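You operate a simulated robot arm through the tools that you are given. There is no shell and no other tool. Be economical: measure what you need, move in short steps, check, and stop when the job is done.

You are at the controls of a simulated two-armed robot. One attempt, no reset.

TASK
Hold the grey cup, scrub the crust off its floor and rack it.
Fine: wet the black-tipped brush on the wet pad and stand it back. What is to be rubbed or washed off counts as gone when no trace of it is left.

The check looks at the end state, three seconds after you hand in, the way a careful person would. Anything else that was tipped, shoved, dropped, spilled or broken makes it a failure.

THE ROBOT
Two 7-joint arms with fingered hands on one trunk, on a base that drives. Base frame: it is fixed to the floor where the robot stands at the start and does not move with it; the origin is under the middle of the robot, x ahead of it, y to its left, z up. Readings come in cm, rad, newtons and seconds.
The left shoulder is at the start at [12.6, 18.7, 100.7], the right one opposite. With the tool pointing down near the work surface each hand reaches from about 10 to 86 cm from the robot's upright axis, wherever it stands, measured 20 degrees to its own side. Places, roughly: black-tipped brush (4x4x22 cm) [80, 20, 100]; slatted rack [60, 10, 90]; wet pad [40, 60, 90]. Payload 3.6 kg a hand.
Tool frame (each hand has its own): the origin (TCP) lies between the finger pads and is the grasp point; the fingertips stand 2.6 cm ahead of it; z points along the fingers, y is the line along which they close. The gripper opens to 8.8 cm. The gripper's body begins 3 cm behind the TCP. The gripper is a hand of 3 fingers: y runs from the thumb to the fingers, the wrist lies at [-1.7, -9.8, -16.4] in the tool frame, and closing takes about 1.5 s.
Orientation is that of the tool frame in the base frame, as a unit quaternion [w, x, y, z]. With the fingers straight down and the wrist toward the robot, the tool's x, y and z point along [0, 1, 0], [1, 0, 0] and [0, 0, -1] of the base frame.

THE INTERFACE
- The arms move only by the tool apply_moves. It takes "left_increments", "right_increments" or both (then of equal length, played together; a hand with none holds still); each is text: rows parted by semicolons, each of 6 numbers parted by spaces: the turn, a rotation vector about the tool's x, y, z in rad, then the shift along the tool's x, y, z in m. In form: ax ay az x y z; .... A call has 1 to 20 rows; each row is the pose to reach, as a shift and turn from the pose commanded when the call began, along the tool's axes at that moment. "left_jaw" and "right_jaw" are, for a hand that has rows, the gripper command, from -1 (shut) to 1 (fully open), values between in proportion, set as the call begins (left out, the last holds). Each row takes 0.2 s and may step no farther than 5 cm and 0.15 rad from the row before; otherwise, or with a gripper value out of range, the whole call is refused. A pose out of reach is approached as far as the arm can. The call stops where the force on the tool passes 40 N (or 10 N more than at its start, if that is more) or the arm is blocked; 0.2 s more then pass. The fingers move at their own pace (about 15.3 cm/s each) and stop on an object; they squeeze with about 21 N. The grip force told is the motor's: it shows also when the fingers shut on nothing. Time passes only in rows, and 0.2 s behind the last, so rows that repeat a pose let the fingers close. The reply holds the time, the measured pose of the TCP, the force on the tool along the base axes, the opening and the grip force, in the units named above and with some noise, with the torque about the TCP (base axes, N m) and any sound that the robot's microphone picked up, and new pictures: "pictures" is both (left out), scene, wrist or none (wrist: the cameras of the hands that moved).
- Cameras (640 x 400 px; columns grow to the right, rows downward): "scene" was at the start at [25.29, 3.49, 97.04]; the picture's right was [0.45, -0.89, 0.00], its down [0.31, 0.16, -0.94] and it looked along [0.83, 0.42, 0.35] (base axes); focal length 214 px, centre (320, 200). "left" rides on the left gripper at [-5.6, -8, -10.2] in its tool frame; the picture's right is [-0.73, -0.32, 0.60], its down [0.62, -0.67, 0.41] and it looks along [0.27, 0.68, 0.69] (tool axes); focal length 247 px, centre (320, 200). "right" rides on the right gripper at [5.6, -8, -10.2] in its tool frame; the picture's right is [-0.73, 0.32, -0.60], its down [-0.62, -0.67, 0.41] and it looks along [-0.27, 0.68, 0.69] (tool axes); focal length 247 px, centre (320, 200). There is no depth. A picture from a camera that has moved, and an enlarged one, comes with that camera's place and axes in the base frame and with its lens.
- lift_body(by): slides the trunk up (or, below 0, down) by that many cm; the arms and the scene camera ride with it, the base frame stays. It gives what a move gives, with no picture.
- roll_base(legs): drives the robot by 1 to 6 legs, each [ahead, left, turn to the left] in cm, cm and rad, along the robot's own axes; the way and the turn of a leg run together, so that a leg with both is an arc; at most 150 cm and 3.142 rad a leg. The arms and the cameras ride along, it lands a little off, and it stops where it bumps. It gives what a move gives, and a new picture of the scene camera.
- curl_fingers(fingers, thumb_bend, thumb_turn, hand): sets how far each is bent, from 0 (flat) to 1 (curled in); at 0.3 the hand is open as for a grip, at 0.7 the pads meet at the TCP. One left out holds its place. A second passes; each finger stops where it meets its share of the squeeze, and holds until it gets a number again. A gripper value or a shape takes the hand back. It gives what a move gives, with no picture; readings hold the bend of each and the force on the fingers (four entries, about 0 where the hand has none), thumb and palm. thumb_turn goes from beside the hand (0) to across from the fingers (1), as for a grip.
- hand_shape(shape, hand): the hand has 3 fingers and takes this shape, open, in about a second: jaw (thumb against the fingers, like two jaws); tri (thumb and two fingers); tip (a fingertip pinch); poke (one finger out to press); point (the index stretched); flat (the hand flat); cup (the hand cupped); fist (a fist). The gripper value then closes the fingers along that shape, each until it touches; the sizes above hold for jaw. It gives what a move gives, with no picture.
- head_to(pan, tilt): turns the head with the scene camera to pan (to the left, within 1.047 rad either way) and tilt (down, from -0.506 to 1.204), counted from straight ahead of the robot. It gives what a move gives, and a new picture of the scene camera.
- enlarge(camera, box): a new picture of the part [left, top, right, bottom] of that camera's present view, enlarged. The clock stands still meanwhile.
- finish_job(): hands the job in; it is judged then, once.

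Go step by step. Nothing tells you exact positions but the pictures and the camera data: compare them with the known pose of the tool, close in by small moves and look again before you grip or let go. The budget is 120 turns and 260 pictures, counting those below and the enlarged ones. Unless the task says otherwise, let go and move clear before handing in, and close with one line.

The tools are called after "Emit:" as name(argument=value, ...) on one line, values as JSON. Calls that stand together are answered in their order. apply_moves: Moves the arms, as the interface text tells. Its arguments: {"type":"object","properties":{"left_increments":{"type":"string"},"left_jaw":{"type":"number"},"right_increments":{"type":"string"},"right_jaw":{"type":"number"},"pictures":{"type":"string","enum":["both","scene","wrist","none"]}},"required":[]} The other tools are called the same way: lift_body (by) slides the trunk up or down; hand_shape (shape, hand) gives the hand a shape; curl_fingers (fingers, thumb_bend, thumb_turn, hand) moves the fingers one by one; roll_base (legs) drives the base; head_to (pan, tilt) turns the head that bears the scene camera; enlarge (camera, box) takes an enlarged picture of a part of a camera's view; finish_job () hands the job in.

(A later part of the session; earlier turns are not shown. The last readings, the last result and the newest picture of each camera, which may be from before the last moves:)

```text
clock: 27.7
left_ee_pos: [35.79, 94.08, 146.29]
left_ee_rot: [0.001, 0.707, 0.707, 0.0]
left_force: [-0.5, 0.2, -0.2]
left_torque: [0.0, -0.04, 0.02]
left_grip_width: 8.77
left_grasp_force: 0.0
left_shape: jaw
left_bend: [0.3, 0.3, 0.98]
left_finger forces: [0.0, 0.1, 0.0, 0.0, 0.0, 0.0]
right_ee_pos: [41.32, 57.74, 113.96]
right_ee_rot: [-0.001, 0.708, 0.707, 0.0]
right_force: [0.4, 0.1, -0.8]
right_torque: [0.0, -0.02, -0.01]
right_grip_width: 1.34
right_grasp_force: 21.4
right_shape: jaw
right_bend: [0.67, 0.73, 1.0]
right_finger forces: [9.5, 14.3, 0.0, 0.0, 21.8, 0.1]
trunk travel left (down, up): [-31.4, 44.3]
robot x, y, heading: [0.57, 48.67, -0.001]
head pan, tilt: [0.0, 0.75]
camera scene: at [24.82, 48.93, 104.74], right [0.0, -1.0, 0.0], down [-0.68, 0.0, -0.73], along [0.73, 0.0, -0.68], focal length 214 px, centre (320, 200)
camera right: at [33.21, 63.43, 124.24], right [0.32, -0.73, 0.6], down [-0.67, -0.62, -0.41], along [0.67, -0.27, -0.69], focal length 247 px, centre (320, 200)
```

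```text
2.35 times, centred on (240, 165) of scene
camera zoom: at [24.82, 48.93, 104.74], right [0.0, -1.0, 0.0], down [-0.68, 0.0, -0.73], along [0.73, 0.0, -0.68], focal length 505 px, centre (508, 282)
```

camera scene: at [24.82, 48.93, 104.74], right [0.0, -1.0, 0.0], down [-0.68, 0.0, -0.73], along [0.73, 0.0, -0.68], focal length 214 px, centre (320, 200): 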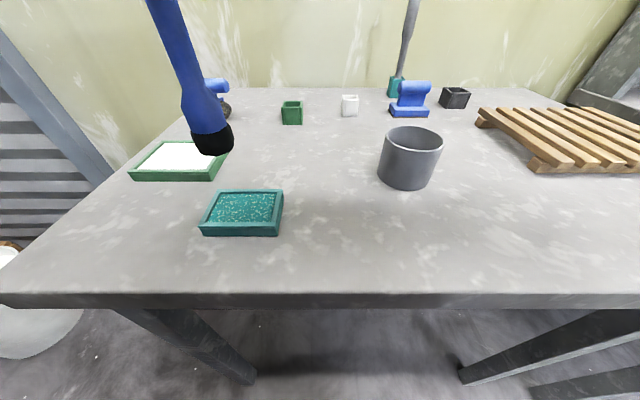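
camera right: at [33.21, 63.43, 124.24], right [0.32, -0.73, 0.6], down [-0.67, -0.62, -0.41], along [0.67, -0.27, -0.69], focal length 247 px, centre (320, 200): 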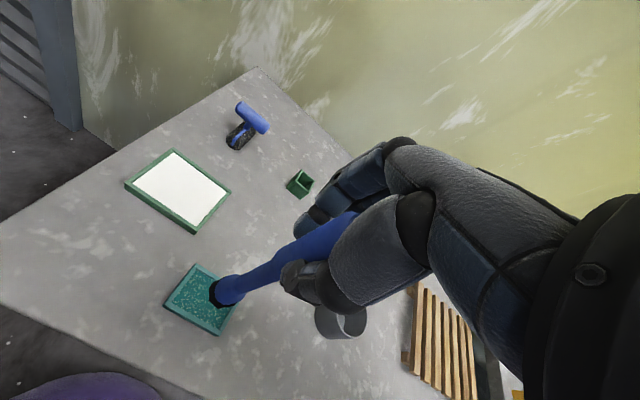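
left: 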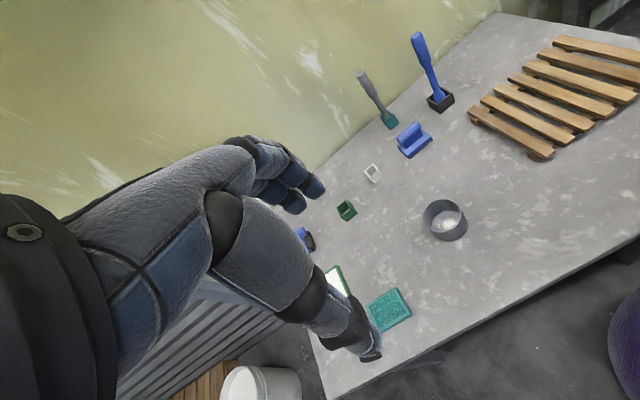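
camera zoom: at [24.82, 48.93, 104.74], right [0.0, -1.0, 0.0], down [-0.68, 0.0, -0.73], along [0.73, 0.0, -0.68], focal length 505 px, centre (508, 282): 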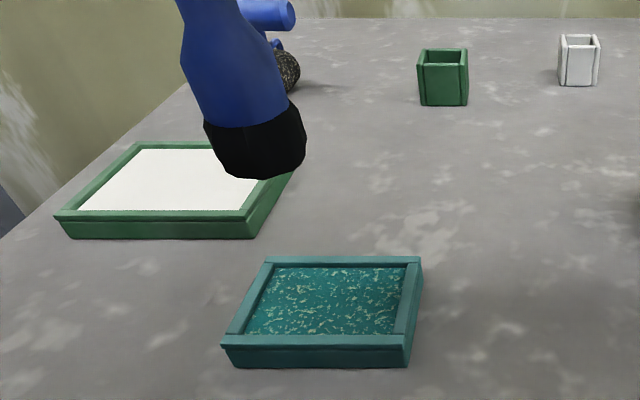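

The pad hasn't moved and the brush is wetted. I'll measure the cup closely and move the brush hand to the right, clear of the left hand's approach.

Emit:
apply_moves(right_increments="0 0 0 0 0 -0.04;0 0 0 -0.04 0.005 -0.05;0 0 0 -0.08 0.02 -0.06;0 0 0 -0.12 0.04 -0.06;0 0 0 -0.16 0.06 -0.06;0 0 0 -0.2 0.08 -0.06;0 0 0 -0.24 0.1 -0.06;0 0 0 -0.28 0.12 -0.06;0 0 0 -0.32 0.14 -0.06;0 0 0 -0.35 0.15 -0.06;0 0 0 -0.35 0.15 -0.06", pictures="wrist")

Emit:
head_to(pan=-0.25, tilt=0.75)

Emit:
enlarge(camera="scene", box=[270, 90, 430, 210])

```text
clock: 30.1
left_ee_pos: [35.71, 94.22, 146.26]
left_ee_rot: [0.0, 0.707, 0.707, 0.0]
left_force: [0.4, -0.1, -0.7]
left_torque: [-0.01, -0.03, 0.04]
left_grip_width: 8.75
left_grasp_force: 0.1
left_shape: jaw
left_bend: [0.3, 0.3, 0.98]
left_finger forces: [0.0, 0.1, 0.0, 0.1, 0.0, 0.0]
right_ee_pos: [56.48, 22.55, 120.03]
right_ee_rot: [0.0, 0.708, 0.707, 0.0]
right_force: [0.3, -1.2, 0.3]
right_torque: [-0.01, -0.01, -0.02]
right_grip_width: 1.32
right_grasp_force: 20.9
right_shape: jaw
right_bend: [0.67, 0.73, 1.0]
right_finger forces: [9.3, 13.9, 0.0, 0.0, 21.0, 0.0]
trunk travel left (down, up): [-31.4, 44.3]
robot x, y, heading: [0.94, 48.73, -0.001]
head pan, tilt: [0.0, 0.75]
camera right: at [48.34, 28.3, 130.23], right [0.32, -0.73, 0.6], down [-0.67, -0.62, -0.41], along [0.67, -0.27, -0.69], focal length 247 px, centre (320, 200)
```

right: 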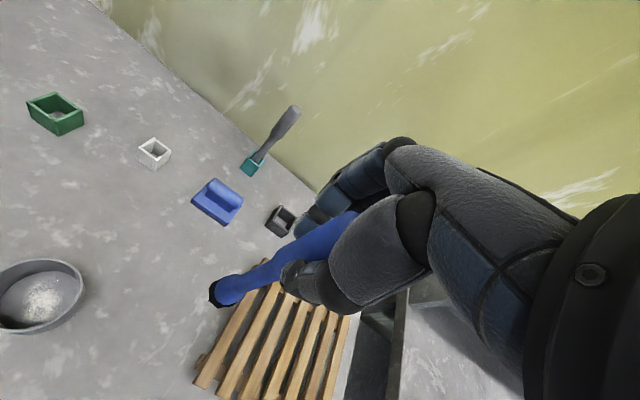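

```text
clock: 30.9
left_ee_pos: [35.89, 94.19, 146.44]
left_ee_rot: [0.0, 0.707, 0.707, 0.0]
left_force: [0.5, -0.2, 0.4]
left_torque: [-0.01, 0.03, -0.01]
left_grip_width: 8.75
left_grasp_force: 0.1
left_shape: jaw
left_bend: [0.3, 0.3, 0.98]
left_finger forces: [0.1, 0.0, 0.0, 0.1, 0.0, 0.1]
right_ee_pos: [56.33, 22.71, 120.04]
right_ee_rot: [0.0, 0.708, 0.707, 0.0]
right_force: [0.4, 0.4, -0.3]
right_torque: [0.0, 0.02, -0.01]
right_grip_width: 1.31
right_grasp_force: 21.0
right_shape: jaw
right_bend: [0.67, 0.73, 1.0]
right_finger forces: [9.3, 13.9, 0.0, 0.1, 21.1, 0.0]
trunk travel left (down, up): [-31.4, 44.3]
robot x, y, heading: [0.63, 49.08, -0.004]
head pan, tilt: [-0.25, 0.75]
camera scene: at [24.55, 46.89, 104.75], right [-0.25, -0.97, 0.0], down [-0.66, 0.17, -0.73], along [0.71, -0.18, -0.68], focal length 214 px, centre (320, 200)
```

scene: 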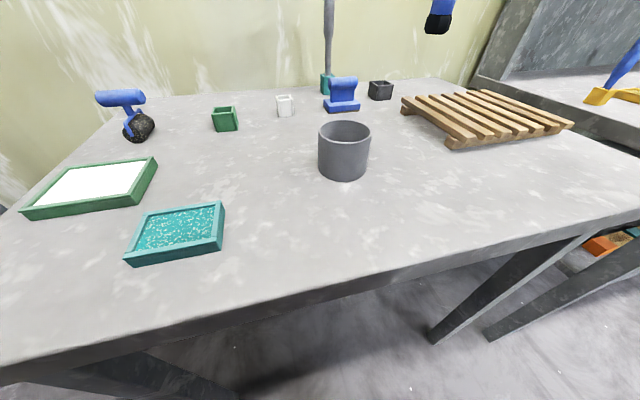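

```text
3.33 times, centred on (350, 150) of scene
camera zoom: at [24.55, 46.89, 104.75], right [-0.25, -0.97, 0.0], down [-0.66, 0.17, -0.73], along [0.71, -0.18, -0.68], focal length 715 px, centre (220, 367)
```

zoom: 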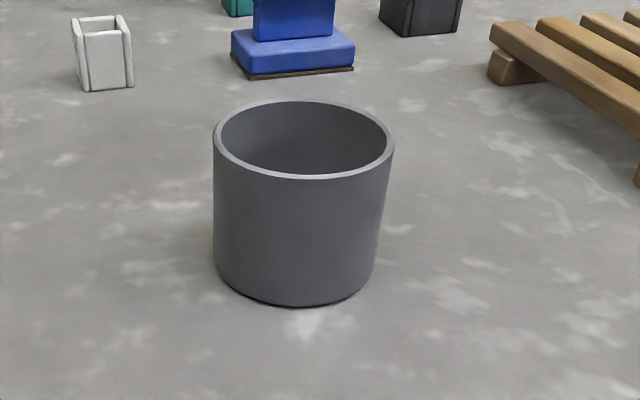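

The cup is 7.2 cm wide and 6 cm tall, centred at [50.4, 36.9], with a white crust on its floor. I'll bring the left hand to a side-grip attitude (fingers pointing right, 20° down), staging left of and above the cup.

Emit:
apply_moves(left_increments="0 -0.1222 0 -0.03 0.0104 0.0295;0 -0.2444 0 -0.06 0.0209 0.059;0 -0.3666 0 -0.09 0.0313 0.0885;0 -0.4888 0 -0.12 0.0417 0.118;0 -0.611 0 -0.151 0.0521 0.1475;0 -0.7332 0 -0.181 0.0626 0.177;0 -0.8554 0 -0.211 0.073 0.2065;0 -0.9776 0 -0.241 0.0834 0.236;0 -1.0998 0 -0.271 0.0939 0.2655;0 -1.222 0 -0.301 0.1043 0.295;0 -1.222 0 -0.332 0.1147 0.3245;0 -1.222 0 -0.362 0.1251 0.354;0 -1.222 0 -0.392 0.1356 0.3835;0 -1.222 0 -0.422 0.146 0.413;0 -1.222 0 -0.422 0.146 0.413", left_jaw=1, pictures="both")

```text
clock: 34.1
left_ee_pos: [50.37, 51.82, 105.13]
left_ee_rot: [0.406, 0.579, 0.579, -0.405]
left_force: [-0.2, 0.2, 0.4]
left_torque: [-0.04, -0.01, 0.0]
left_grip_width: 8.77
left_grasp_force: 0.1
left_shape: jaw
left_bend: [0.3, 0.3, 0.98]
left_finger forces: [0.0, 0.1, 0.0, 0.0, 0.0, 0.2]
right_ee_pos: [56.45, 22.66, 120.08]
right_ee_rot: [0.0, 0.708, 0.706, 0.0]
right_force: [-0.3, 0.0, -1.1]
right_torque: [0.04, 0.0, -0.01]
right_grip_width: 1.3
right_grasp_force: 20.7
right_shape: jaw
right_bend: [0.67, 0.73, 1.0]
right_finger forces: [9.4, 13.9, 0.0, 0.0, 21.1, 0.0]
trunk travel left (down, up): [-31.4, 44.3]
robot x, y, heading: [0.97, 49.01, -0.005]
head pan, tilt: [-0.25, 0.75]
camera scene: at [24.51, 46.89, 104.76], right [-0.25, -0.97, 0.0], down [-0.66, 0.17, -0.73], along [0.71, -0.18, -0.68], focal length 214 px, centre (320, 200)
camera left: at [42.52, 59.48, 114.02], right [-0.32, -0.81, 0.49], down [-0.67, -0.17, -0.73], along [0.68, -0.55, -0.49], focal length 247 px, centre (320, 200)
```

scene: 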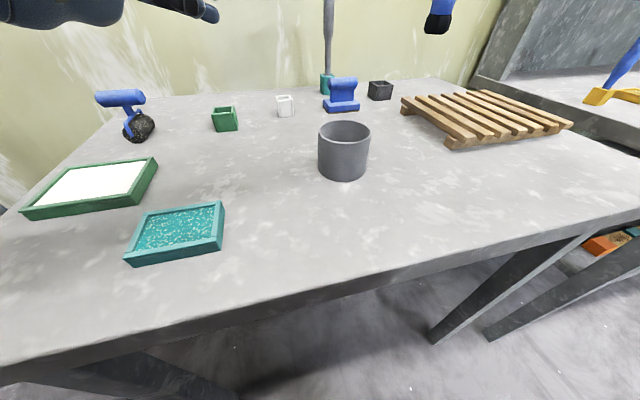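
left: 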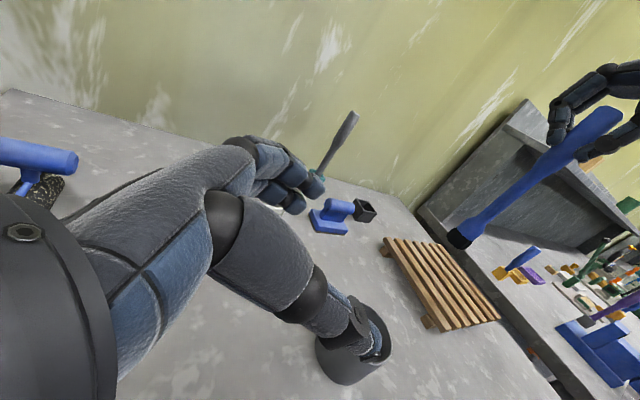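

The attitude is as planned. I'll lower to the pre-approach point 10 cm back from the grip.

Emit:
apply_moves(left_increments="0 0 0 0.024 0 0.02;0 0 0 0.048 0 0.04;0 0 0 0.072 0 0.06;0 0 0 0.096 0 0.08;0 0 0 0.096 0 0.08", pictures="both")

```text
clock: 35.3
left_ee_pos: [48.96, 53.38, 98.9]
left_ee_rot: [0.404, 0.579, 0.58, -0.406]
left_force: [0.5, -0.1, -0.9]
left_torque: [0.03, 0.0, 0.01]
left_grip_width: 8.8
left_grasp_force: 0.0
left_shape: jaw
left_bend: [0.3, 0.3, 0.98]
left_finger forces: [0.0, 0.0, 0.0, 0.0, 0.0, 0.0]
left hand out of reach, approached as far as the arm can: row 2, 3, 4, 5
right_ee_pos: [56.53, 22.61, 120.03]
right_ee_rot: [0.0, 0.707, 0.707, 0.0]
right_force: [0.1, -0.3, -0.1]
right_torque: [-0.01, 0.01, -0.01]
right_grip_width: 1.31
right_grasp_force: 21.0
right_shape: jaw
right_bend: [0.67, 0.73, 1.0]
right_finger forces: [9.4, 13.9, 0.1, 0.1, 21.1, 0.0]
trunk travel left (down, up): [-31.4, 44.3]
robot x, y, heading: [0.95, 48.79, 0.002]
head pan, tilt: [-0.25, 0.75]
camera scene: at [24.56, 46.87, 104.74], right [-0.25, -0.97, 0.0], down [-0.66, 0.17, -0.73], along [0.71, -0.18, -0.68], focal length 214 px, centre (320, 200)
camera left: at [41.12, 61.01, 107.88], right [-0.32, -0.81, 0.49], down [-0.67, -0.17, -0.73], along [0.67, -0.55, -0.49], focal length 247 px, centre (320, 200)
```

scene: 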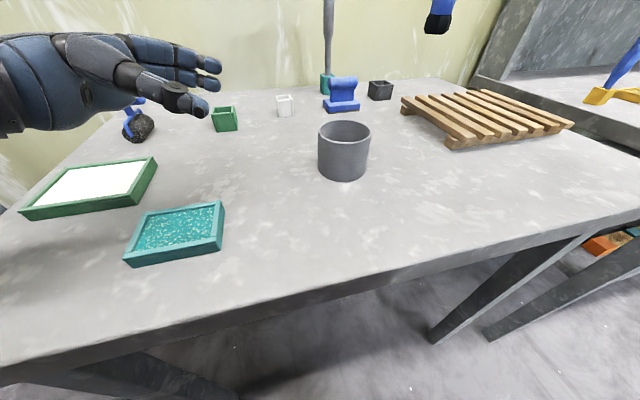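
left: 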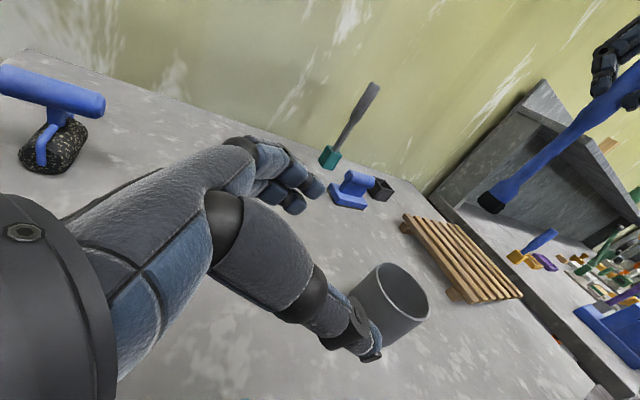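

The low side pose is out of reach from here, but the higher one was fine. I'll go back up with the left hand, raise the right hand, and then reproduce the good configuration by lowering the trunk and shifting the base right.

Emit:
apply_moves(left_increments="0 0 0 -0.027 0.0047 -0.004;0 0 0 -0.054 0.0093 -0.008;0 0 0 -0.0816 0.014 -0.0127;0 0 0 -0.0816 0.014 -0.0127", right_increments="0 0 0 0 0 -0.04;0 0 0 0 0 -0.08;0 0 0 0 0 -0.12;0 0 0 0 0 -0.12", pictures="none")

```text
clock: 36.3
left_ee_pos: [50.61, 51.84, 106.75]
left_ee_rot: [0.405, 0.579, 0.58, -0.406]
left_force: [0.3, -0.6, 0.5]
left_torque: [-0.02, -0.01, -0.04]
left_grip_width: 8.77
left_grasp_force: 0.2
left_shape: jaw
left_bend: [0.3, 0.3, 0.98]
left_finger forces: [0.1, 0.0, 0.0, 0.1, 0.1, 0.0]
right_ee_pos: [56.5, 22.69, 132.03]
right_ee_rot: [0.0, 0.707, 0.707, 0.0]
right_force: [-0.3, -0.4, 0.0]
right_torque: [-0.01, 0.01, -0.03]
right_grip_width: 1.31
right_grasp_force: 20.7
right_shape: jaw
right_bend: [0.68, 0.73, 1.0]
right_finger forces: [9.2, 13.7, 0.0, 0.1, 20.7, 0.0]
trunk travel left (down, up): [-31.4, 44.3]
robot x, y, heading: [1.1, 49.21, 0.003]
head pan, tilt: [-0.25, 0.75]
```

Both hands are placed. I'll shift the base 4 cm right and lower the trunk 13 cm.

Emit:
roll_base(legs=[[0, -4, 0]])

Emit:
lift_body(by=-13)

Emit:
enlarge(camera="left", box=[0, 0, 640, 400])

Emit:
enlarge(camera="scene", box=[0, 0, 640, 400])

```text
clock: 37.2
left_ee_pos: [50.57, 47.62, 106.89]
left_ee_rot: [0.405, 0.58, 0.579, -0.405]
left_force: [0.3, -1.4, 0.2]
left_torque: [0.03, -0.01, -0.02]
left_grip_width: 8.77
left_grasp_force: 0.1
left_shape: jaw
left_bend: [0.3, 0.3, 0.98]
left_finger forces: [0.1, 0.0, 0.1, 0.0, 0.0, 0.1]
right_ee_pos: [56.28, 18.19, 131.95]
right_ee_rot: [-0.001, 0.709, 0.705, 0.001]
right_force: [0.7, -0.3, -1.1]
right_torque: [0.02, 0.03, 0.03]
right_grip_width: 1.33
right_grasp_force: 21.3
right_shape: jaw
right_bend: [0.68, 0.73, 1.0]
right_finger forces: [9.4, 13.8, 0.0, 0.0, 20.7, 0.0]
trunk travel left (down, up): [-31.4, 44.3]
robot x, y, heading: [1.14, 44.67, 0.001]
head pan, tilt: [-0.25, 0.75]
camera scene: at [24.56, 42.58, 104.74], right [-0.25, -0.97, 0.0], down [-0.66, 0.17, -0.73], along [0.71, -0.18, -0.68], focal length 214 px, centre (320, 200)
```

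scene: 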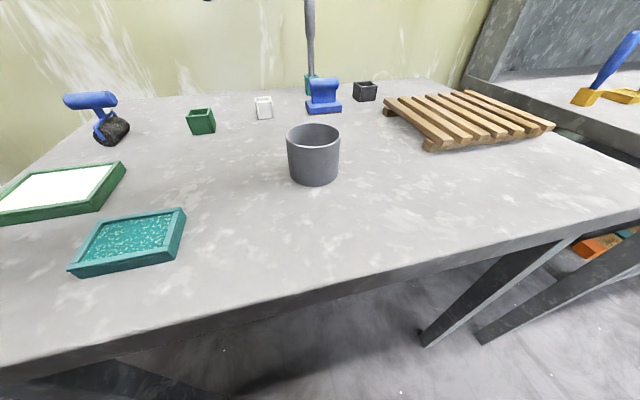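

```text
clock: 38.7
left_ee_pos: [50.5, 47.76, 93.84]
left_ee_rot: [0.406, 0.58, 0.579, -0.405]
left_force: [-0.4, -0.2, 0.8]
left_torque: [-0.01, 0.0, 0.03]
left_grip_width: 8.78
left_grasp_force: 0.0
left_shape: jaw
left_bend: [0.3, 0.3, 0.98]
left_finger forces: [0.0, 0.0, 0.0, 0.1, 0.1, 0.0]
right_ee_pos: [56.32, 18.68, 119.14]
right_ee_rot: [0.0, 0.707, 0.707, 0.001]
right_force: [0.1, 0.3, 0.3]
right_torque: [0.03, 0.01, -0.03]
right_grip_width: 1.31
right_grasp_force: 20.6
right_shape: jaw
right_bend: [0.68, 0.73, 1.0]
right_finger forces: [9.5, 13.7, 0.1, 0.0, 20.7, 0.1]
trunk travel left (down, up): [-18.4, 57.3]
robot x, y, heading: [1.25, 45.15, -0.003]
head pan, tilt: [-0.25, 0.75]
```

```text
1.00 times, centred on (320, 200) of left
camera zoom: at [42.57, 55.41, 102.78], right [-0.32, -0.81, 0.49], down [-0.66, -0.17, -0.73], along [0.68, -0.55, -0.49], focal length 247 px, centre (320, 200)
```

zoom: 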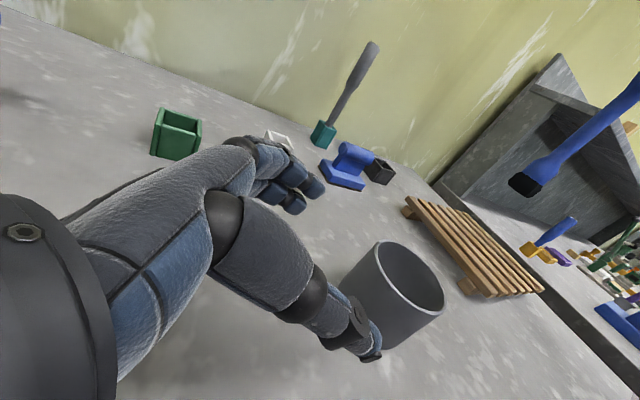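

```text
1.00 times, centred on (320, 200) of scene
camera zoom: at [26.89, 42.79, 90.56], right [-0.25, -0.97, 0.0], down [-0.66, 0.17, -0.73], along [0.71, -0.18, -0.68], focal length 214 px, centre (320, 200)
```

zoom: 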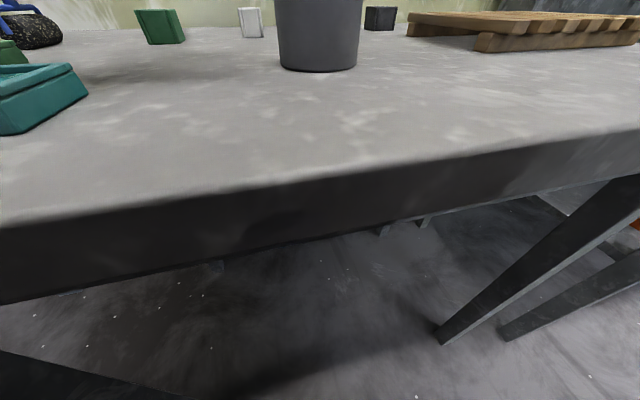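

The cup lies between thumb and fingers. I'll advance 5 cm along the fingers and check.

Emit:
head_to(pan=0, tilt=0.15)

Emit:
apply_moves(left_increments="0 0 0 0 -0.002 0.02;0 0 0 0.001 -0.003 0.04;0 0 0 0.001 -0.003 0.05;0 0 0 0.001 -0.003 0.05")

```text
clock: 39.7
left_ee_pos: [50.49, 47.77, 93.71]
left_ee_rot: [0.405, 0.579, 0.58, -0.405]
left_force: [0.5, 0.2, 0.2]
left_torque: [0.02, -0.03, -0.01]
left_grip_width: 8.76
left_grasp_force: 0.0
left_shape: jaw
left_bend: [0.3, 0.3, 0.98]
left_finger forces: [0.1, 0.0, 0.0, 0.0, 0.0, 0.0]
right_ee_pos: [56.33, 18.54, 119.08]
right_ee_rot: [0.0, 0.709, 0.706, 0.0]
right_force: [0.1, -0.1, 0.1]
right_torque: [0.01, 0.0, 0.03]
right_grip_width: 1.33
right_grasp_force: 21.4
right_shape: jaw
right_bend: [0.68, 0.73, 1.0]
right_finger forces: [9.3, 13.7, 0.0, 0.0, 20.7, 0.0]
trunk travel left (down, up): [-18.4, 57.3]
robot x, y, heading: [1.0, 44.74, 0.005]
head pan, tilt: [0.0, 0.15]
camera scene: at [28.17, 44.83, 95.96], right [0.0, -1.0, 0.0], down [-0.15, 0.0, -0.99], along [0.99, 0.0, -0.15], focal length 214 px, centre (320, 200)
```

scene: 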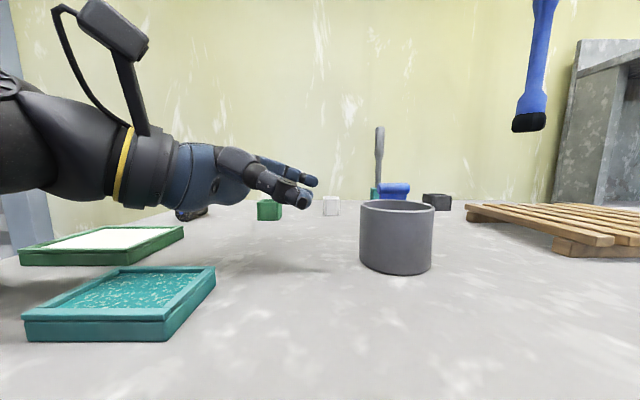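

```text
clock: 40.7
left_ee_pos: [50.13, 44.11, 91.48]
left_ee_rot: [0.407, 0.579, 0.577, -0.407]
left_force: [-0.7, 0.1, -0.1]
left_torque: [0.06, -0.01, -0.04]
left_grip_width: 8.78
left_grasp_force: 0.0
left_shape: jaw
left_bend: [0.3, 0.3, 0.98]
left_finger forces: [0.1, 0.0, 0.0, 0.0, 0.0, 0.0]
left hand out of reach, approached as far as the arm can: row 2, 3, 4
right_ee_pos: [56.39, 18.56, 119.03]
right_ee_rot: [0.0, 0.709, 0.705, -0.001]
right_force: [-0.6, -0.3, 0.3]
right_torque: [0.0, 0.0, -0.03]
right_grip_width: 1.31
right_grasp_force: 20.7
right_shape: jaw
right_bend: [0.68, 0.73, 1.0]
right_finger forces: [9.3, 13.8, 0.1, 0.0, 20.7, 0.0]
trunk travel left (down, up): [-18.4, 57.3]
robot x, y, heading: [1.0, 44.77, 0.001]
head pan, tilt: [0.0, 0.15]
camera scene: at [28.17, 44.84, 95.97], right [0.0, -1.0, 0.0], down [-0.15, 0.0, -0.99], along [0.99, 0.0, -0.15], focal length 214 px, centre (320, 200)
camera left: at [42.31, 51.91, 100.41], right [-0.32, -0.81, 0.49], down [-0.66, -0.17, -0.73], along [0.67, -0.56, -0.48], focal length 247 px, centre (320, 200)
```

scene: 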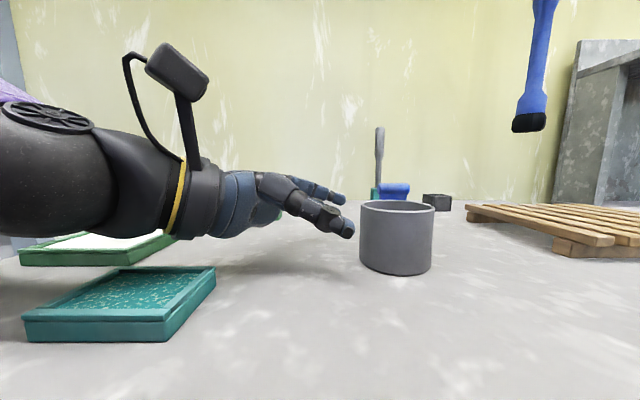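
left: 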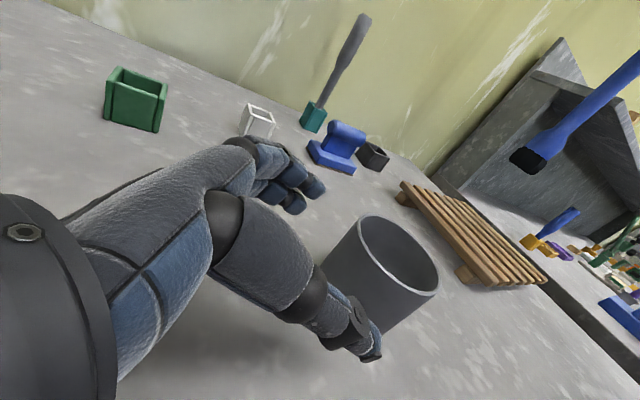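

The arm is at its limit here, but the base can carry it in. I'll lower 1.2 cm, then drive 3 cm right and check.

Emit:
lift_body(by=-1.2)

Emit:
roll_base(legs=[[0, -3, 0]])

Emit:
enlarge(camera="left", box=[240, 100, 480, 400])

```text
clock: 41.3
left_ee_pos: [50.29, 44.2, 90.45]
left_ee_rot: [0.406, 0.58, 0.577, -0.406]
left_force: [-0.4, 0.7, 0.4]
left_torque: [0.02, -0.05, 0.02]
left_grip_width: 8.78
left_grasp_force: 0.0
left_shape: jaw
left_bend: [0.3, 0.3, 0.98]
left_finger forces: [0.0, 0.0, 0.0, 0.0, 0.0, 0.1]
right_ee_pos: [56.34, 18.55, 117.97]
right_ee_rot: [0.0, 0.708, 0.707, 0.0]
right_force: [-0.1, -0.9, 0.0]
right_torque: [0.01, -0.03, -0.01]
right_grip_width: 1.31
right_grasp_force: 21.0
right_shape: jaw
right_bend: [0.68, 0.73, 1.0]
right_finger forces: [9.5, 13.7, 0.0, 0.0, 20.7, 0.1]
trunk travel left (down, up): [-17.2, 58.5]
robot x, y, heading: [1.0, 45.03, 0.001]
head pan, tilt: [0.0, 0.15]
```

```text
clock: 42.2
left_ee_pos: [50.14, 41.1, 90.38]
left_ee_rot: [0.405, 0.58, 0.578, -0.407]
left_force: [0.7, 0.4, -0.3]
left_torque: [0.01, -0.02, -0.01]
left_grip_width: 8.76
left_grasp_force: 0.1
left_shape: jaw
left_bend: [0.3, 0.3, 0.98]
left_finger forces: [0.1, 0.1, 0.0, 0.1, 0.0, 0.1]
right_ee_pos: [56.42, 15.34, 117.98]
right_ee_rot: [-0.001, 0.708, 0.706, 0.0]
right_force: [-0.1, -0.3, -0.9]
right_torque: [-0.01, 0.03, 0.02]
right_grip_width: 1.29
right_grasp_force: 21.4
right_shape: jaw
right_bend: [0.68, 0.73, 1.0]
right_finger forces: [9.5, 13.7, 0.1, 0.1, 20.8, 0.0]
trunk travel left (down, up): [-17.2, 58.5]
robot x, y, heading: [0.68, 41.9, 0.0]
head pan, tilt: [0.0, 0.15]
camera scene: at [28.42, 41.68, 94.64], right [0.0, -1.0, 0.0], down [-0.15, 0.0, -0.99], along [0.99, 0.0, -0.15], focal length 214 px, centre (320, 200)
```

scene: 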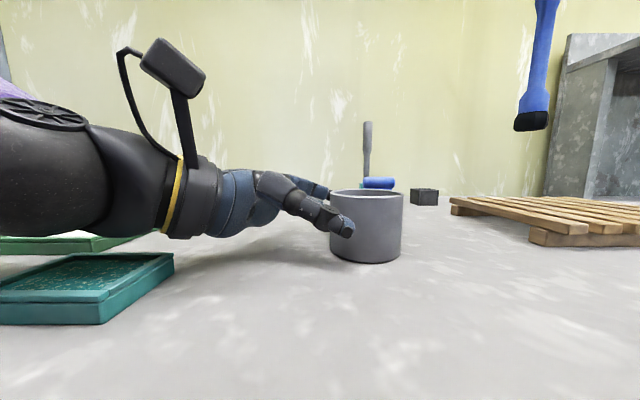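

```text
1.33 times, centred on (360, 250) of left
camera zoom: at [42.35, 48.8, 99.22], right [-0.32, -0.81, 0.49], down [-0.67, -0.17, -0.73], along [0.67, -0.56, -0.49], focal length 329 px, centre (267, 133)
```

zoom: 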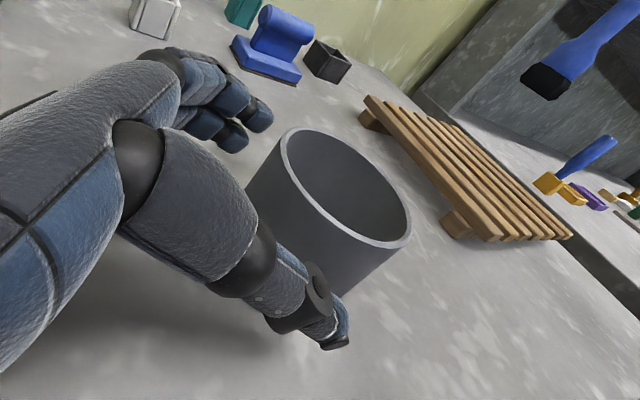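

The hand is straddling the cup cleanly. I'll drive another 2.6 cm.

Emit:
roll_base(legs=[[0, -2.6, 0]])

Emit:
enlarge(camera="left", box=[240, 100, 480, 400])

```text
clock: 43.0
left_ee_pos: [50.29, 38.42, 90.21]
left_ee_rot: [0.405, 0.58, 0.578, -0.407]
left_force: [0.5, -0.5, 0.3]
left_torque: [-0.03, -0.02, 0.01]
left_grip_width: 8.78
left_grasp_force: 0.1
left_shape: jaw
left_bend: [0.3, 0.3, 0.98]
left_finger forces: [0.0, 0.0, 0.0, 0.0, 0.0, 0.1]
right_ee_pos: [56.35, 12.74, 117.83]
right_ee_rot: [-0.001, 0.709, 0.706, 0.001]
right_force: [0.4, -0.1, -0.2]
right_torque: [0.01, -0.03, 0.01]
right_grip_width: 1.29
right_grasp_force: 21.5
right_shape: jaw
right_bend: [0.68, 0.73, 1.0]
right_finger forces: [9.5, 13.6, 0.0, 0.0, 20.7, 0.0]
trunk travel left (down, up): [-17.2, 58.5]
robot x, y, heading: [1.05, 39.01, -0.001]
head pan, tilt: [0.0, 0.15]
camera scene: at [28.41, 39.04, 94.64], right [0.0, -1.0, 0.0], down [-0.15, 0.0, -0.99], along [0.99, 0.0, -0.15], focal length 214 px, centre (320, 200)
```

scene: 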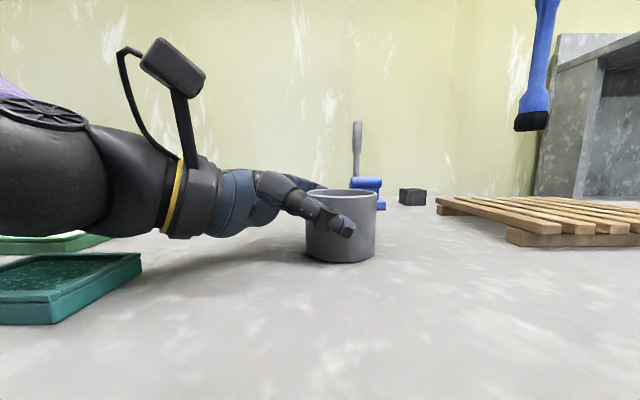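

```text
1.33 times, centred on (360, 250) of left
camera zoom: at [42.35, 46.15, 99.22], right [-0.32, -0.81, 0.49], down [-0.67, -0.17, -0.73], along [0.67, -0.56, -0.49], focal length 329 px, centre (267, 133)
```

zoom: 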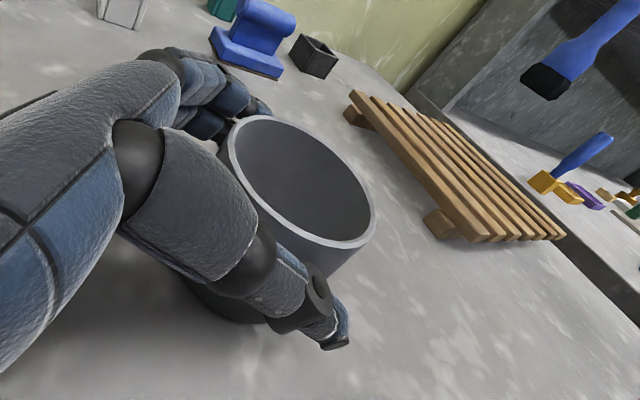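

The cup sits in the hand, unmoved. I'll close the left gripper.

Emit:
apply_moves(left_increments="0 0 0 0 0 0;0 0 0 0 0 0;0 0 0 0 0 0;0 0 0 0 0 0;0 0 0 0 0 0;0 0 0 0 0 0;0 0 0 0 0 0;0 0 0 0 0 0", left_jaw=-1)

Emit:
enlarge(camera="right", box=[0, 0, 640, 400])

```text
clock: 44.8
left_ee_pos: [50.34, 38.58, 90.35]
left_ee_rot: [0.405, 0.58, 0.578, -0.407]
left_force: [0.2, -0.1, 0.4]
left_torque: [-0.04, -0.03, 0.0]
left_grip_width: 5.69
left_grasp_force: 21.1
left_shape: jaw
left_bend: [0.39, 0.57, 0.99]
left_finger forces: [8.1, 11.2, 0.0, 0.0, 19.2, 0.0]
right_ee_pos: [56.37, 12.92, 117.74]
right_ee_rot: [0.0, 0.709, 0.705, 0.0]
right_force: [-0.5, 0.1, -1.2]
right_torque: [0.04, -0.01, 0.03]
right_grip_width: 1.3
right_grasp_force: 21.6
right_shape: jaw
right_bend: [0.68, 0.73, 1.0]
right_finger forces: [9.4, 13.7, 0.0, 0.0, 20.7, 0.1]
trunk travel left (down, up): [-17.2, 58.5]
robot x, y, heading: [0.99, 38.77, -0.002]
head pan, tilt: [0.0, 0.15]
camera scene: at [28.41, 39.14, 94.65], right [0.0, -1.0, 0.0], down [-0.15, 0.0, -0.99], along [0.99, 0.0, -0.15], focal length 214 px, centre (320, 200)
camera left: at [42.35, 46.26, 99.22], right [-0.32, -0.81, 0.49], down [-0.67, -0.17, -0.73], along [0.67, -0.56, -0.48], focal length 247 px, centre (320, 200)
```

scene: 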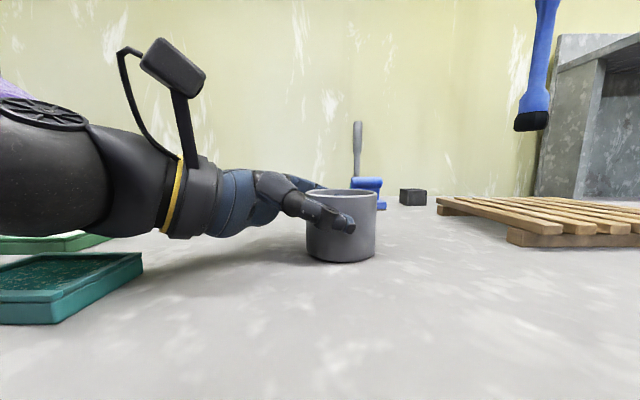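
left: 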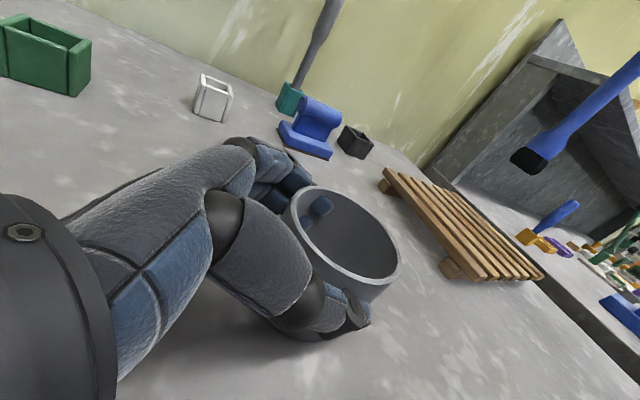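

```text
1.00 times, centred on (320, 200) of right
camera zoom: at [48.2, 18.53, 128.09], right [0.32, -0.74, 0.6], down [-0.67, -0.62, -0.41], along [0.67, -0.27, -0.69], focal length 247 px, centre (320, 200)
```

zoom: 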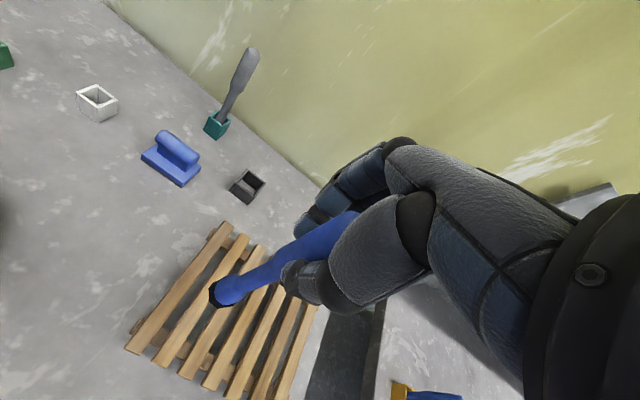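

One fingertip seems to show above or inside the rim. I'll look closer.

Emit:
enlarge(camera="left", box=[230, 130, 420, 350])

Emit:
enlarge(camera="scene", box=[230, 150, 400, 280])

```text
1.82 times, centred on (325, 240) of left
camera zoom: at [42.35, 46.26, 99.22], right [-0.32, -0.81, 0.49], down [-0.67, -0.17, -0.73], along [0.67, -0.56, -0.48], focal length 449 px, centre (311, 127)
```

zoom: 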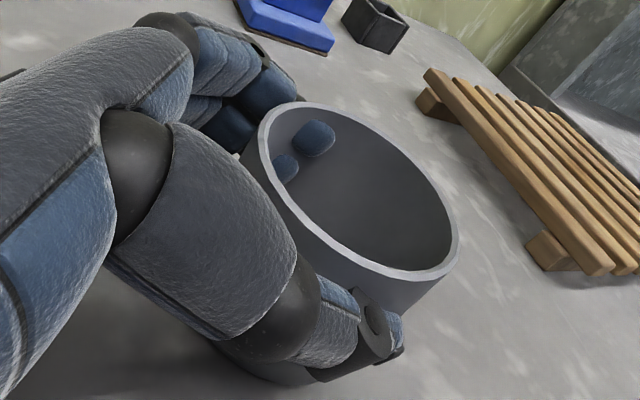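

```text
3.08 times, centred on (315, 215) of scene
camera zoom: at [28.41, 39.14, 94.65], right [0.0, -1.0, 0.0], down [-0.15, 0.0, -0.99], along [0.99, 0.0, -0.15], focal length 660 px, centre (335, 154)
```

zoom: 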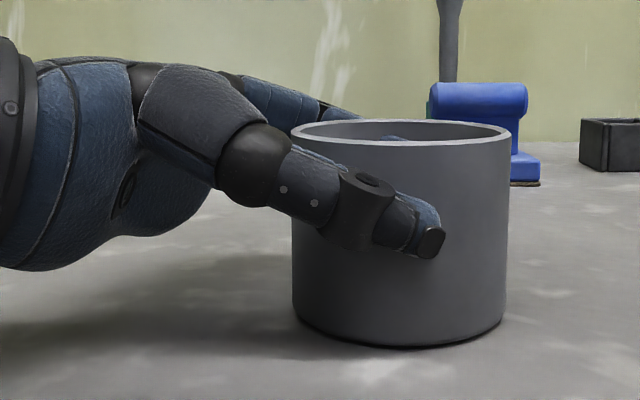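

The fingertip overlap matches the usual ~1.4 cm visual/width offset seen on the brush, and the cup is held and unmoved. I'll bring the brush above the cup and look at the crust.

Emit:
apply_moves(right_increments="0 0 0 0.02 -0.005 -0.03;0 0 0 0.06 -0.015 -0.03;0 0 0 0.1 -0.026 -0.03;0 0 0 0.14 -0.036 -0.03;0 0 0 0.18 -0.046 -0.03;0 0 0 0.22 -0.056 -0.03;0 0 0 0.24 -0.062 -0.03;0 0 0 0.24 -0.062 -0.03")

Emit:
enlarge(camera="right", box=[60, 200, 340, 400])

```text
clock: 46.6
left_ee_pos: [50.36, 38.47, 90.37]
left_ee_rot: [0.405, 0.58, 0.578, -0.406]
left_force: [0.0, 0.6, 0.6]
left_torque: [-0.01, -0.02, 0.05]
left_grip_width: 5.67
left_grasp_force: 21.1
left_shape: jaw
left_bend: [0.39, 0.57, 0.99]
left_finger forces: [8.2, 11.4, 0.0, 0.0, 19.5, 0.1]
right_ee_pos: [50.24, 36.89, 120.76]
right_ee_rot: [0.0, 0.709, 0.705, -0.001]
right_force: [-0.6, 0.7, -1.0]
right_torque: [0.0, 0.02, -0.01]
right_grip_width: 1.3
right_grasp_force: 20.8
right_shape: jaw
right_bend: [0.68, 0.74, 1.0]
right_finger forces: [9.4, 13.6, 0.0, 0.0, 20.3, 0.0]
trunk travel left (down, up): [-17.2, 58.5]
robot x, y, heading: [1.05, 39.19, 0.0]
head pan, tilt: [0.0, 0.15]
camera scene: at [28.41, 39.14, 94.65], right [0.0, -1.0, 0.0], down [-0.15, 0.0, -0.99], along [0.99, 0.0, -0.15], focal length 214 px, centre (320, 200)
camera right: at [42.04, 42.59, 131.05], right [0.31, -0.74, 0.6], down [-0.67, -0.62, -0.41], along [0.67, -0.27, -0.69], focal length 247 px, centre (320, 200)
```

scene: 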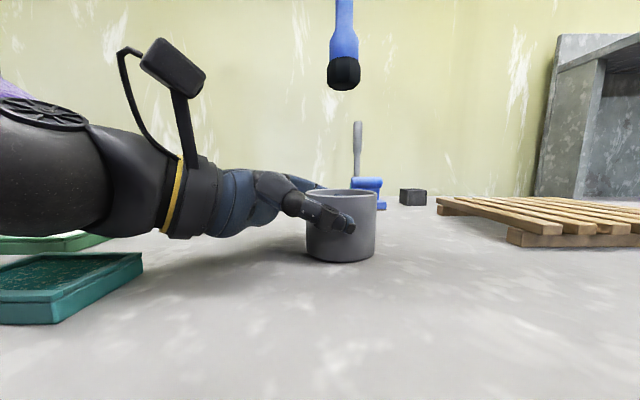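
right: 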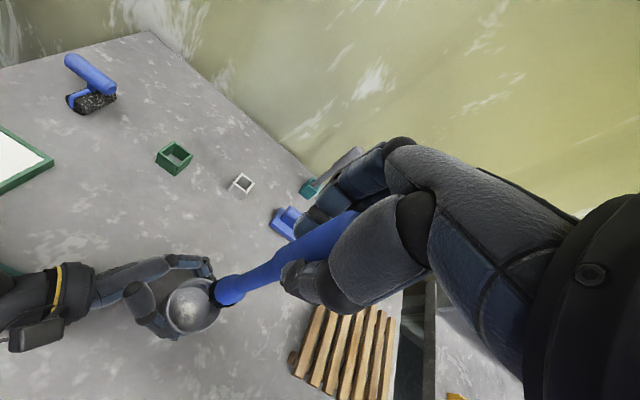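

```text
2.00 times, centred on (200, 300) of right
camera zoom: at [42.04, 42.59, 131.05], right [0.31, -0.74, 0.6], down [-0.67, -0.62, -0.41], along [0.67, -0.27, -0.69], focal length 494 px, centre (560, 0)
```

zoom: 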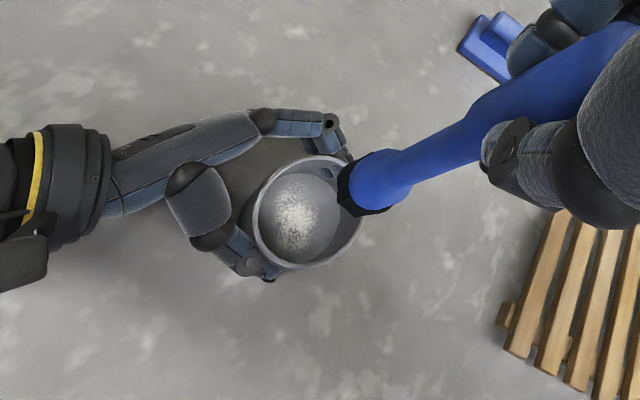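

The crust is a disc about 2.5 cm in radius centred on the cup floor at ~[49.8, 37.2]. I'll lower the brush into the cup, stopping just above the floor.

Emit:
apply_moves(right_increments="0 0 0 0.001 -0.002 0.04;0 0 0 0.002 -0.003 0.08;0 0 0 0.002 -0.003 0.11;0 0 0 0.002 -0.003 0.137;0 0 0 0.002 -0.003 0.137")

Emit:
enlarge(camera="right", box=[60, 200, 340, 400])

```text
clock: 47.8
left_ee_pos: [50.21, 38.57, 90.42]
left_ee_rot: [0.405, 0.58, 0.578, -0.407]
left_force: [-0.6, -1.0, 1.0]
left_torque: [-0.01, -0.02, 0.03]
left_grip_width: 5.67
left_grasp_force: 20.9
left_shape: jaw
left_bend: [0.39, 0.57, 0.99]
left_finger forces: [8.2, 11.1, 0.0, 0.1, 19.7, 0.1]
right_ee_pos: [49.96, 37.32, 107.04]
right_ee_rot: [0.001, 0.709, 0.705, 0.0]
right_force: [0.0, -0.2, -1.0]
right_torque: [0.0, -0.02, 0.0]
right_grip_width: 1.31
right_grasp_force: 21.1
right_shape: jaw
right_bend: [0.68, 0.74, 1.0]
right_finger forces: [9.2, 13.3, 0.0, 0.0, 20.0, 0.0]
trunk travel left (down, up): [-17.2, 58.5]
robot x, y, heading: [0.72, 38.88, 0.003]
head pan, tilt: [0.0, 0.15]
camera scene: at [28.41, 39.14, 94.65], right [0.0, -1.0, 0.0], down [-0.15, 0.0, -0.99], along [0.99, 0.0, -0.15], focal length 214 px, centre (320, 200)
camera right: at [41.89, 42.95, 117.2], right [0.32, -0.74, 0.6], down [-0.67, -0.62, -0.41], along [0.67, -0.27, -0.69], focal length 247 px, centre (320, 200)
```

scene: 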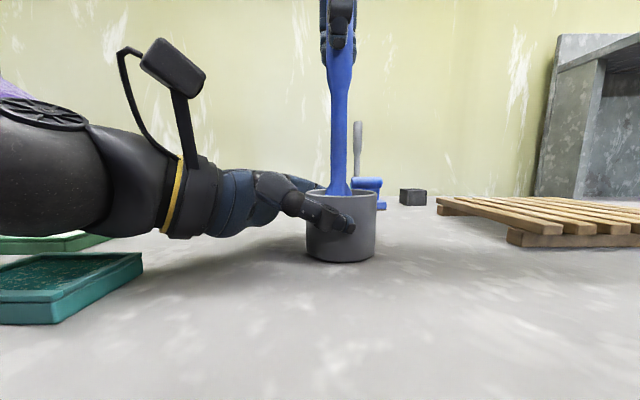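
right: 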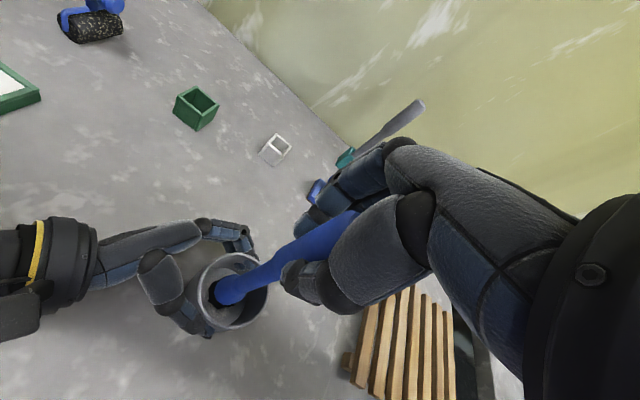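

```text
2.00 times, centred on (200, 300) of right
camera zoom: at [41.89, 42.95, 117.2], right [0.32, -0.74, 0.6], down [-0.67, -0.62, -0.41], along [0.67, -0.27, -0.69], focal length 494 px, centre (560, 0)
```

zoom: 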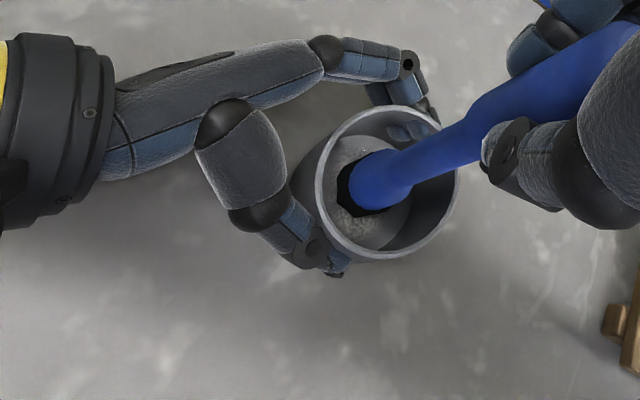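

The brush is inside, near the centre. I'll lower to contact gently.

Emit:
apply_moves(right_increments="0 0 0 0 0 0.005;0 0 0 0 0 0.01;0 0 0 0 0 0.014;0 0 0 0 0 0.014", pictures="none")

```text
clock: 48.8
left_ee_pos: [50.19, 38.59, 90.31]
left_ee_rot: [0.405, 0.58, 0.577, -0.407]
left_force: [-0.1, 0.2, 1.4]
left_torque: [0.0, 0.0, 0.0]
left_grip_width: 5.67
left_grasp_force: 21.0
left_shape: jaw
left_bend: [0.39, 0.57, 0.99]
left_finger forces: [8.2, 11.2, 0.1, 0.0, 19.6, 0.0]
right_ee_pos: [49.9, 37.13, 105.88]
right_ee_rot: [0.0, 0.709, 0.705, 0.0]
right_force: [-0.2, -1.0, -0.3]
right_torque: [0.01, 0.0, 0.0]
right_grip_width: 1.32
right_grasp_force: 20.8
right_shape: jaw
right_bend: [0.68, 0.74, 1.0]
right_finger forces: [9.3, 13.4, 0.1, 0.0, 20.0, 0.0]
trunk travel left (down, up): [-17.2, 58.5]
robot x, y, heading: [1.04, 39.11, -0.004]
head pan, tilt: [0.0, 0.15]
```

Emit:
apply_moves(right_increments="0 0 0 0 0 0.003;0 0 0 0 0 0.005;0 0 0 0 0 0.007;0 0 0 0 0 0.007", pictures="none")

```text
clock: 49.8
left_ee_pos: [50.25, 38.71, 90.35]
left_ee_rot: [0.405, 0.58, 0.578, -0.407]
left_force: [0.4, -1.1, 0.6]
left_torque: [0.02, -0.02, 0.02]
left_grip_width: 5.68
left_grasp_force: 21.3
left_shape: jaw
left_bend: [0.39, 0.57, 0.99]
left_finger forces: [8.1, 11.5, 0.1, 0.0, 19.7, 0.0]
right_ee_pos: [49.91, 37.03, 105.19]
right_ee_rot: [-0.001, 0.71, 0.704, 0.0]
right_force: [0.1, -0.4, -0.5]
right_torque: [-0.02, -0.01, 0.01]
right_grip_width: 1.32
right_grasp_force: 20.8
right_shape: jaw
right_bend: [0.68, 0.74, 1.0]
right_finger forces: [9.4, 13.5, 0.0, 0.1, 20.0, 0.0]
trunk travel left (down, up): [-17.2, 58.5]
robot x, y, heading: [0.8, 38.86, -0.002]
head pan, tilt: [0.0, 0.15]
```

Emit:
apply_moves(right_increments="0 0 0 0 0 0.002;0 0 0 0 0 0.004;0 0 0 0 0 0.006;0 0 0 0 0 0.006", pictures="wrist")

```text
clock: 50.8
left_ee_pos: [50.18, 38.61, 90.37]
left_ee_rot: [0.406, 0.58, 0.577, -0.406]
left_force: [2.6, 0.1, -5.5]
left_torque: [0.09, 0.06, 0.06]
left_grip_width: 5.7
left_grasp_force: 21.0
left_shape: jaw
left_bend: [0.39, 0.57, 1.0]
left_finger forces: [8.3, 13.4, 0.0, 0.0, 18.8, 0.0]
right_ee_pos: [49.78, 37.05, 104.94]
right_ee_rot: [0.0, 0.709, 0.705, 0.005]
right_force: [2.6, 0.9, 35.7]
right_torque: [0.05, 0.09, 0.02]
right_grip_width: 1.54
right_grasp_force: 20.9
right_shape: jaw
right_bend: [0.72, 0.74, 1.0]
right_finger forces: [14.3, 17.8, 0.0, 0.0, 26.2, 0.0]
trunk travel left (down, up): [-17.2, 58.5]
robot x, y, heading: [1.02, 39.17, -0.004]
head pan, tilt: [0.0, 0.15]
camera right: at [41.62, 42.69, 115.05], right [0.31, -0.74, 0.6], down [-0.67, -0.62, -0.42], along [0.68, -0.27, -0.68], focal length 247 px, centre (320, 200)
```

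right: 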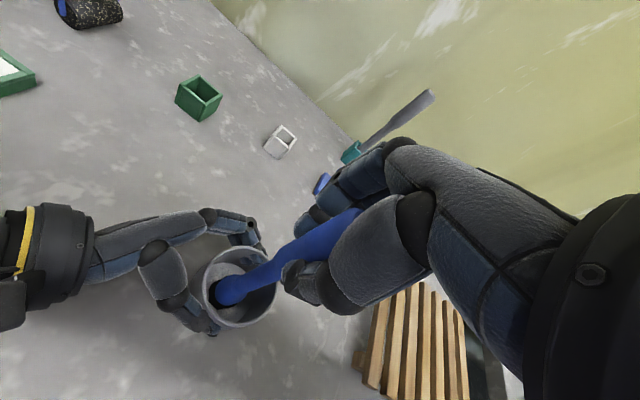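

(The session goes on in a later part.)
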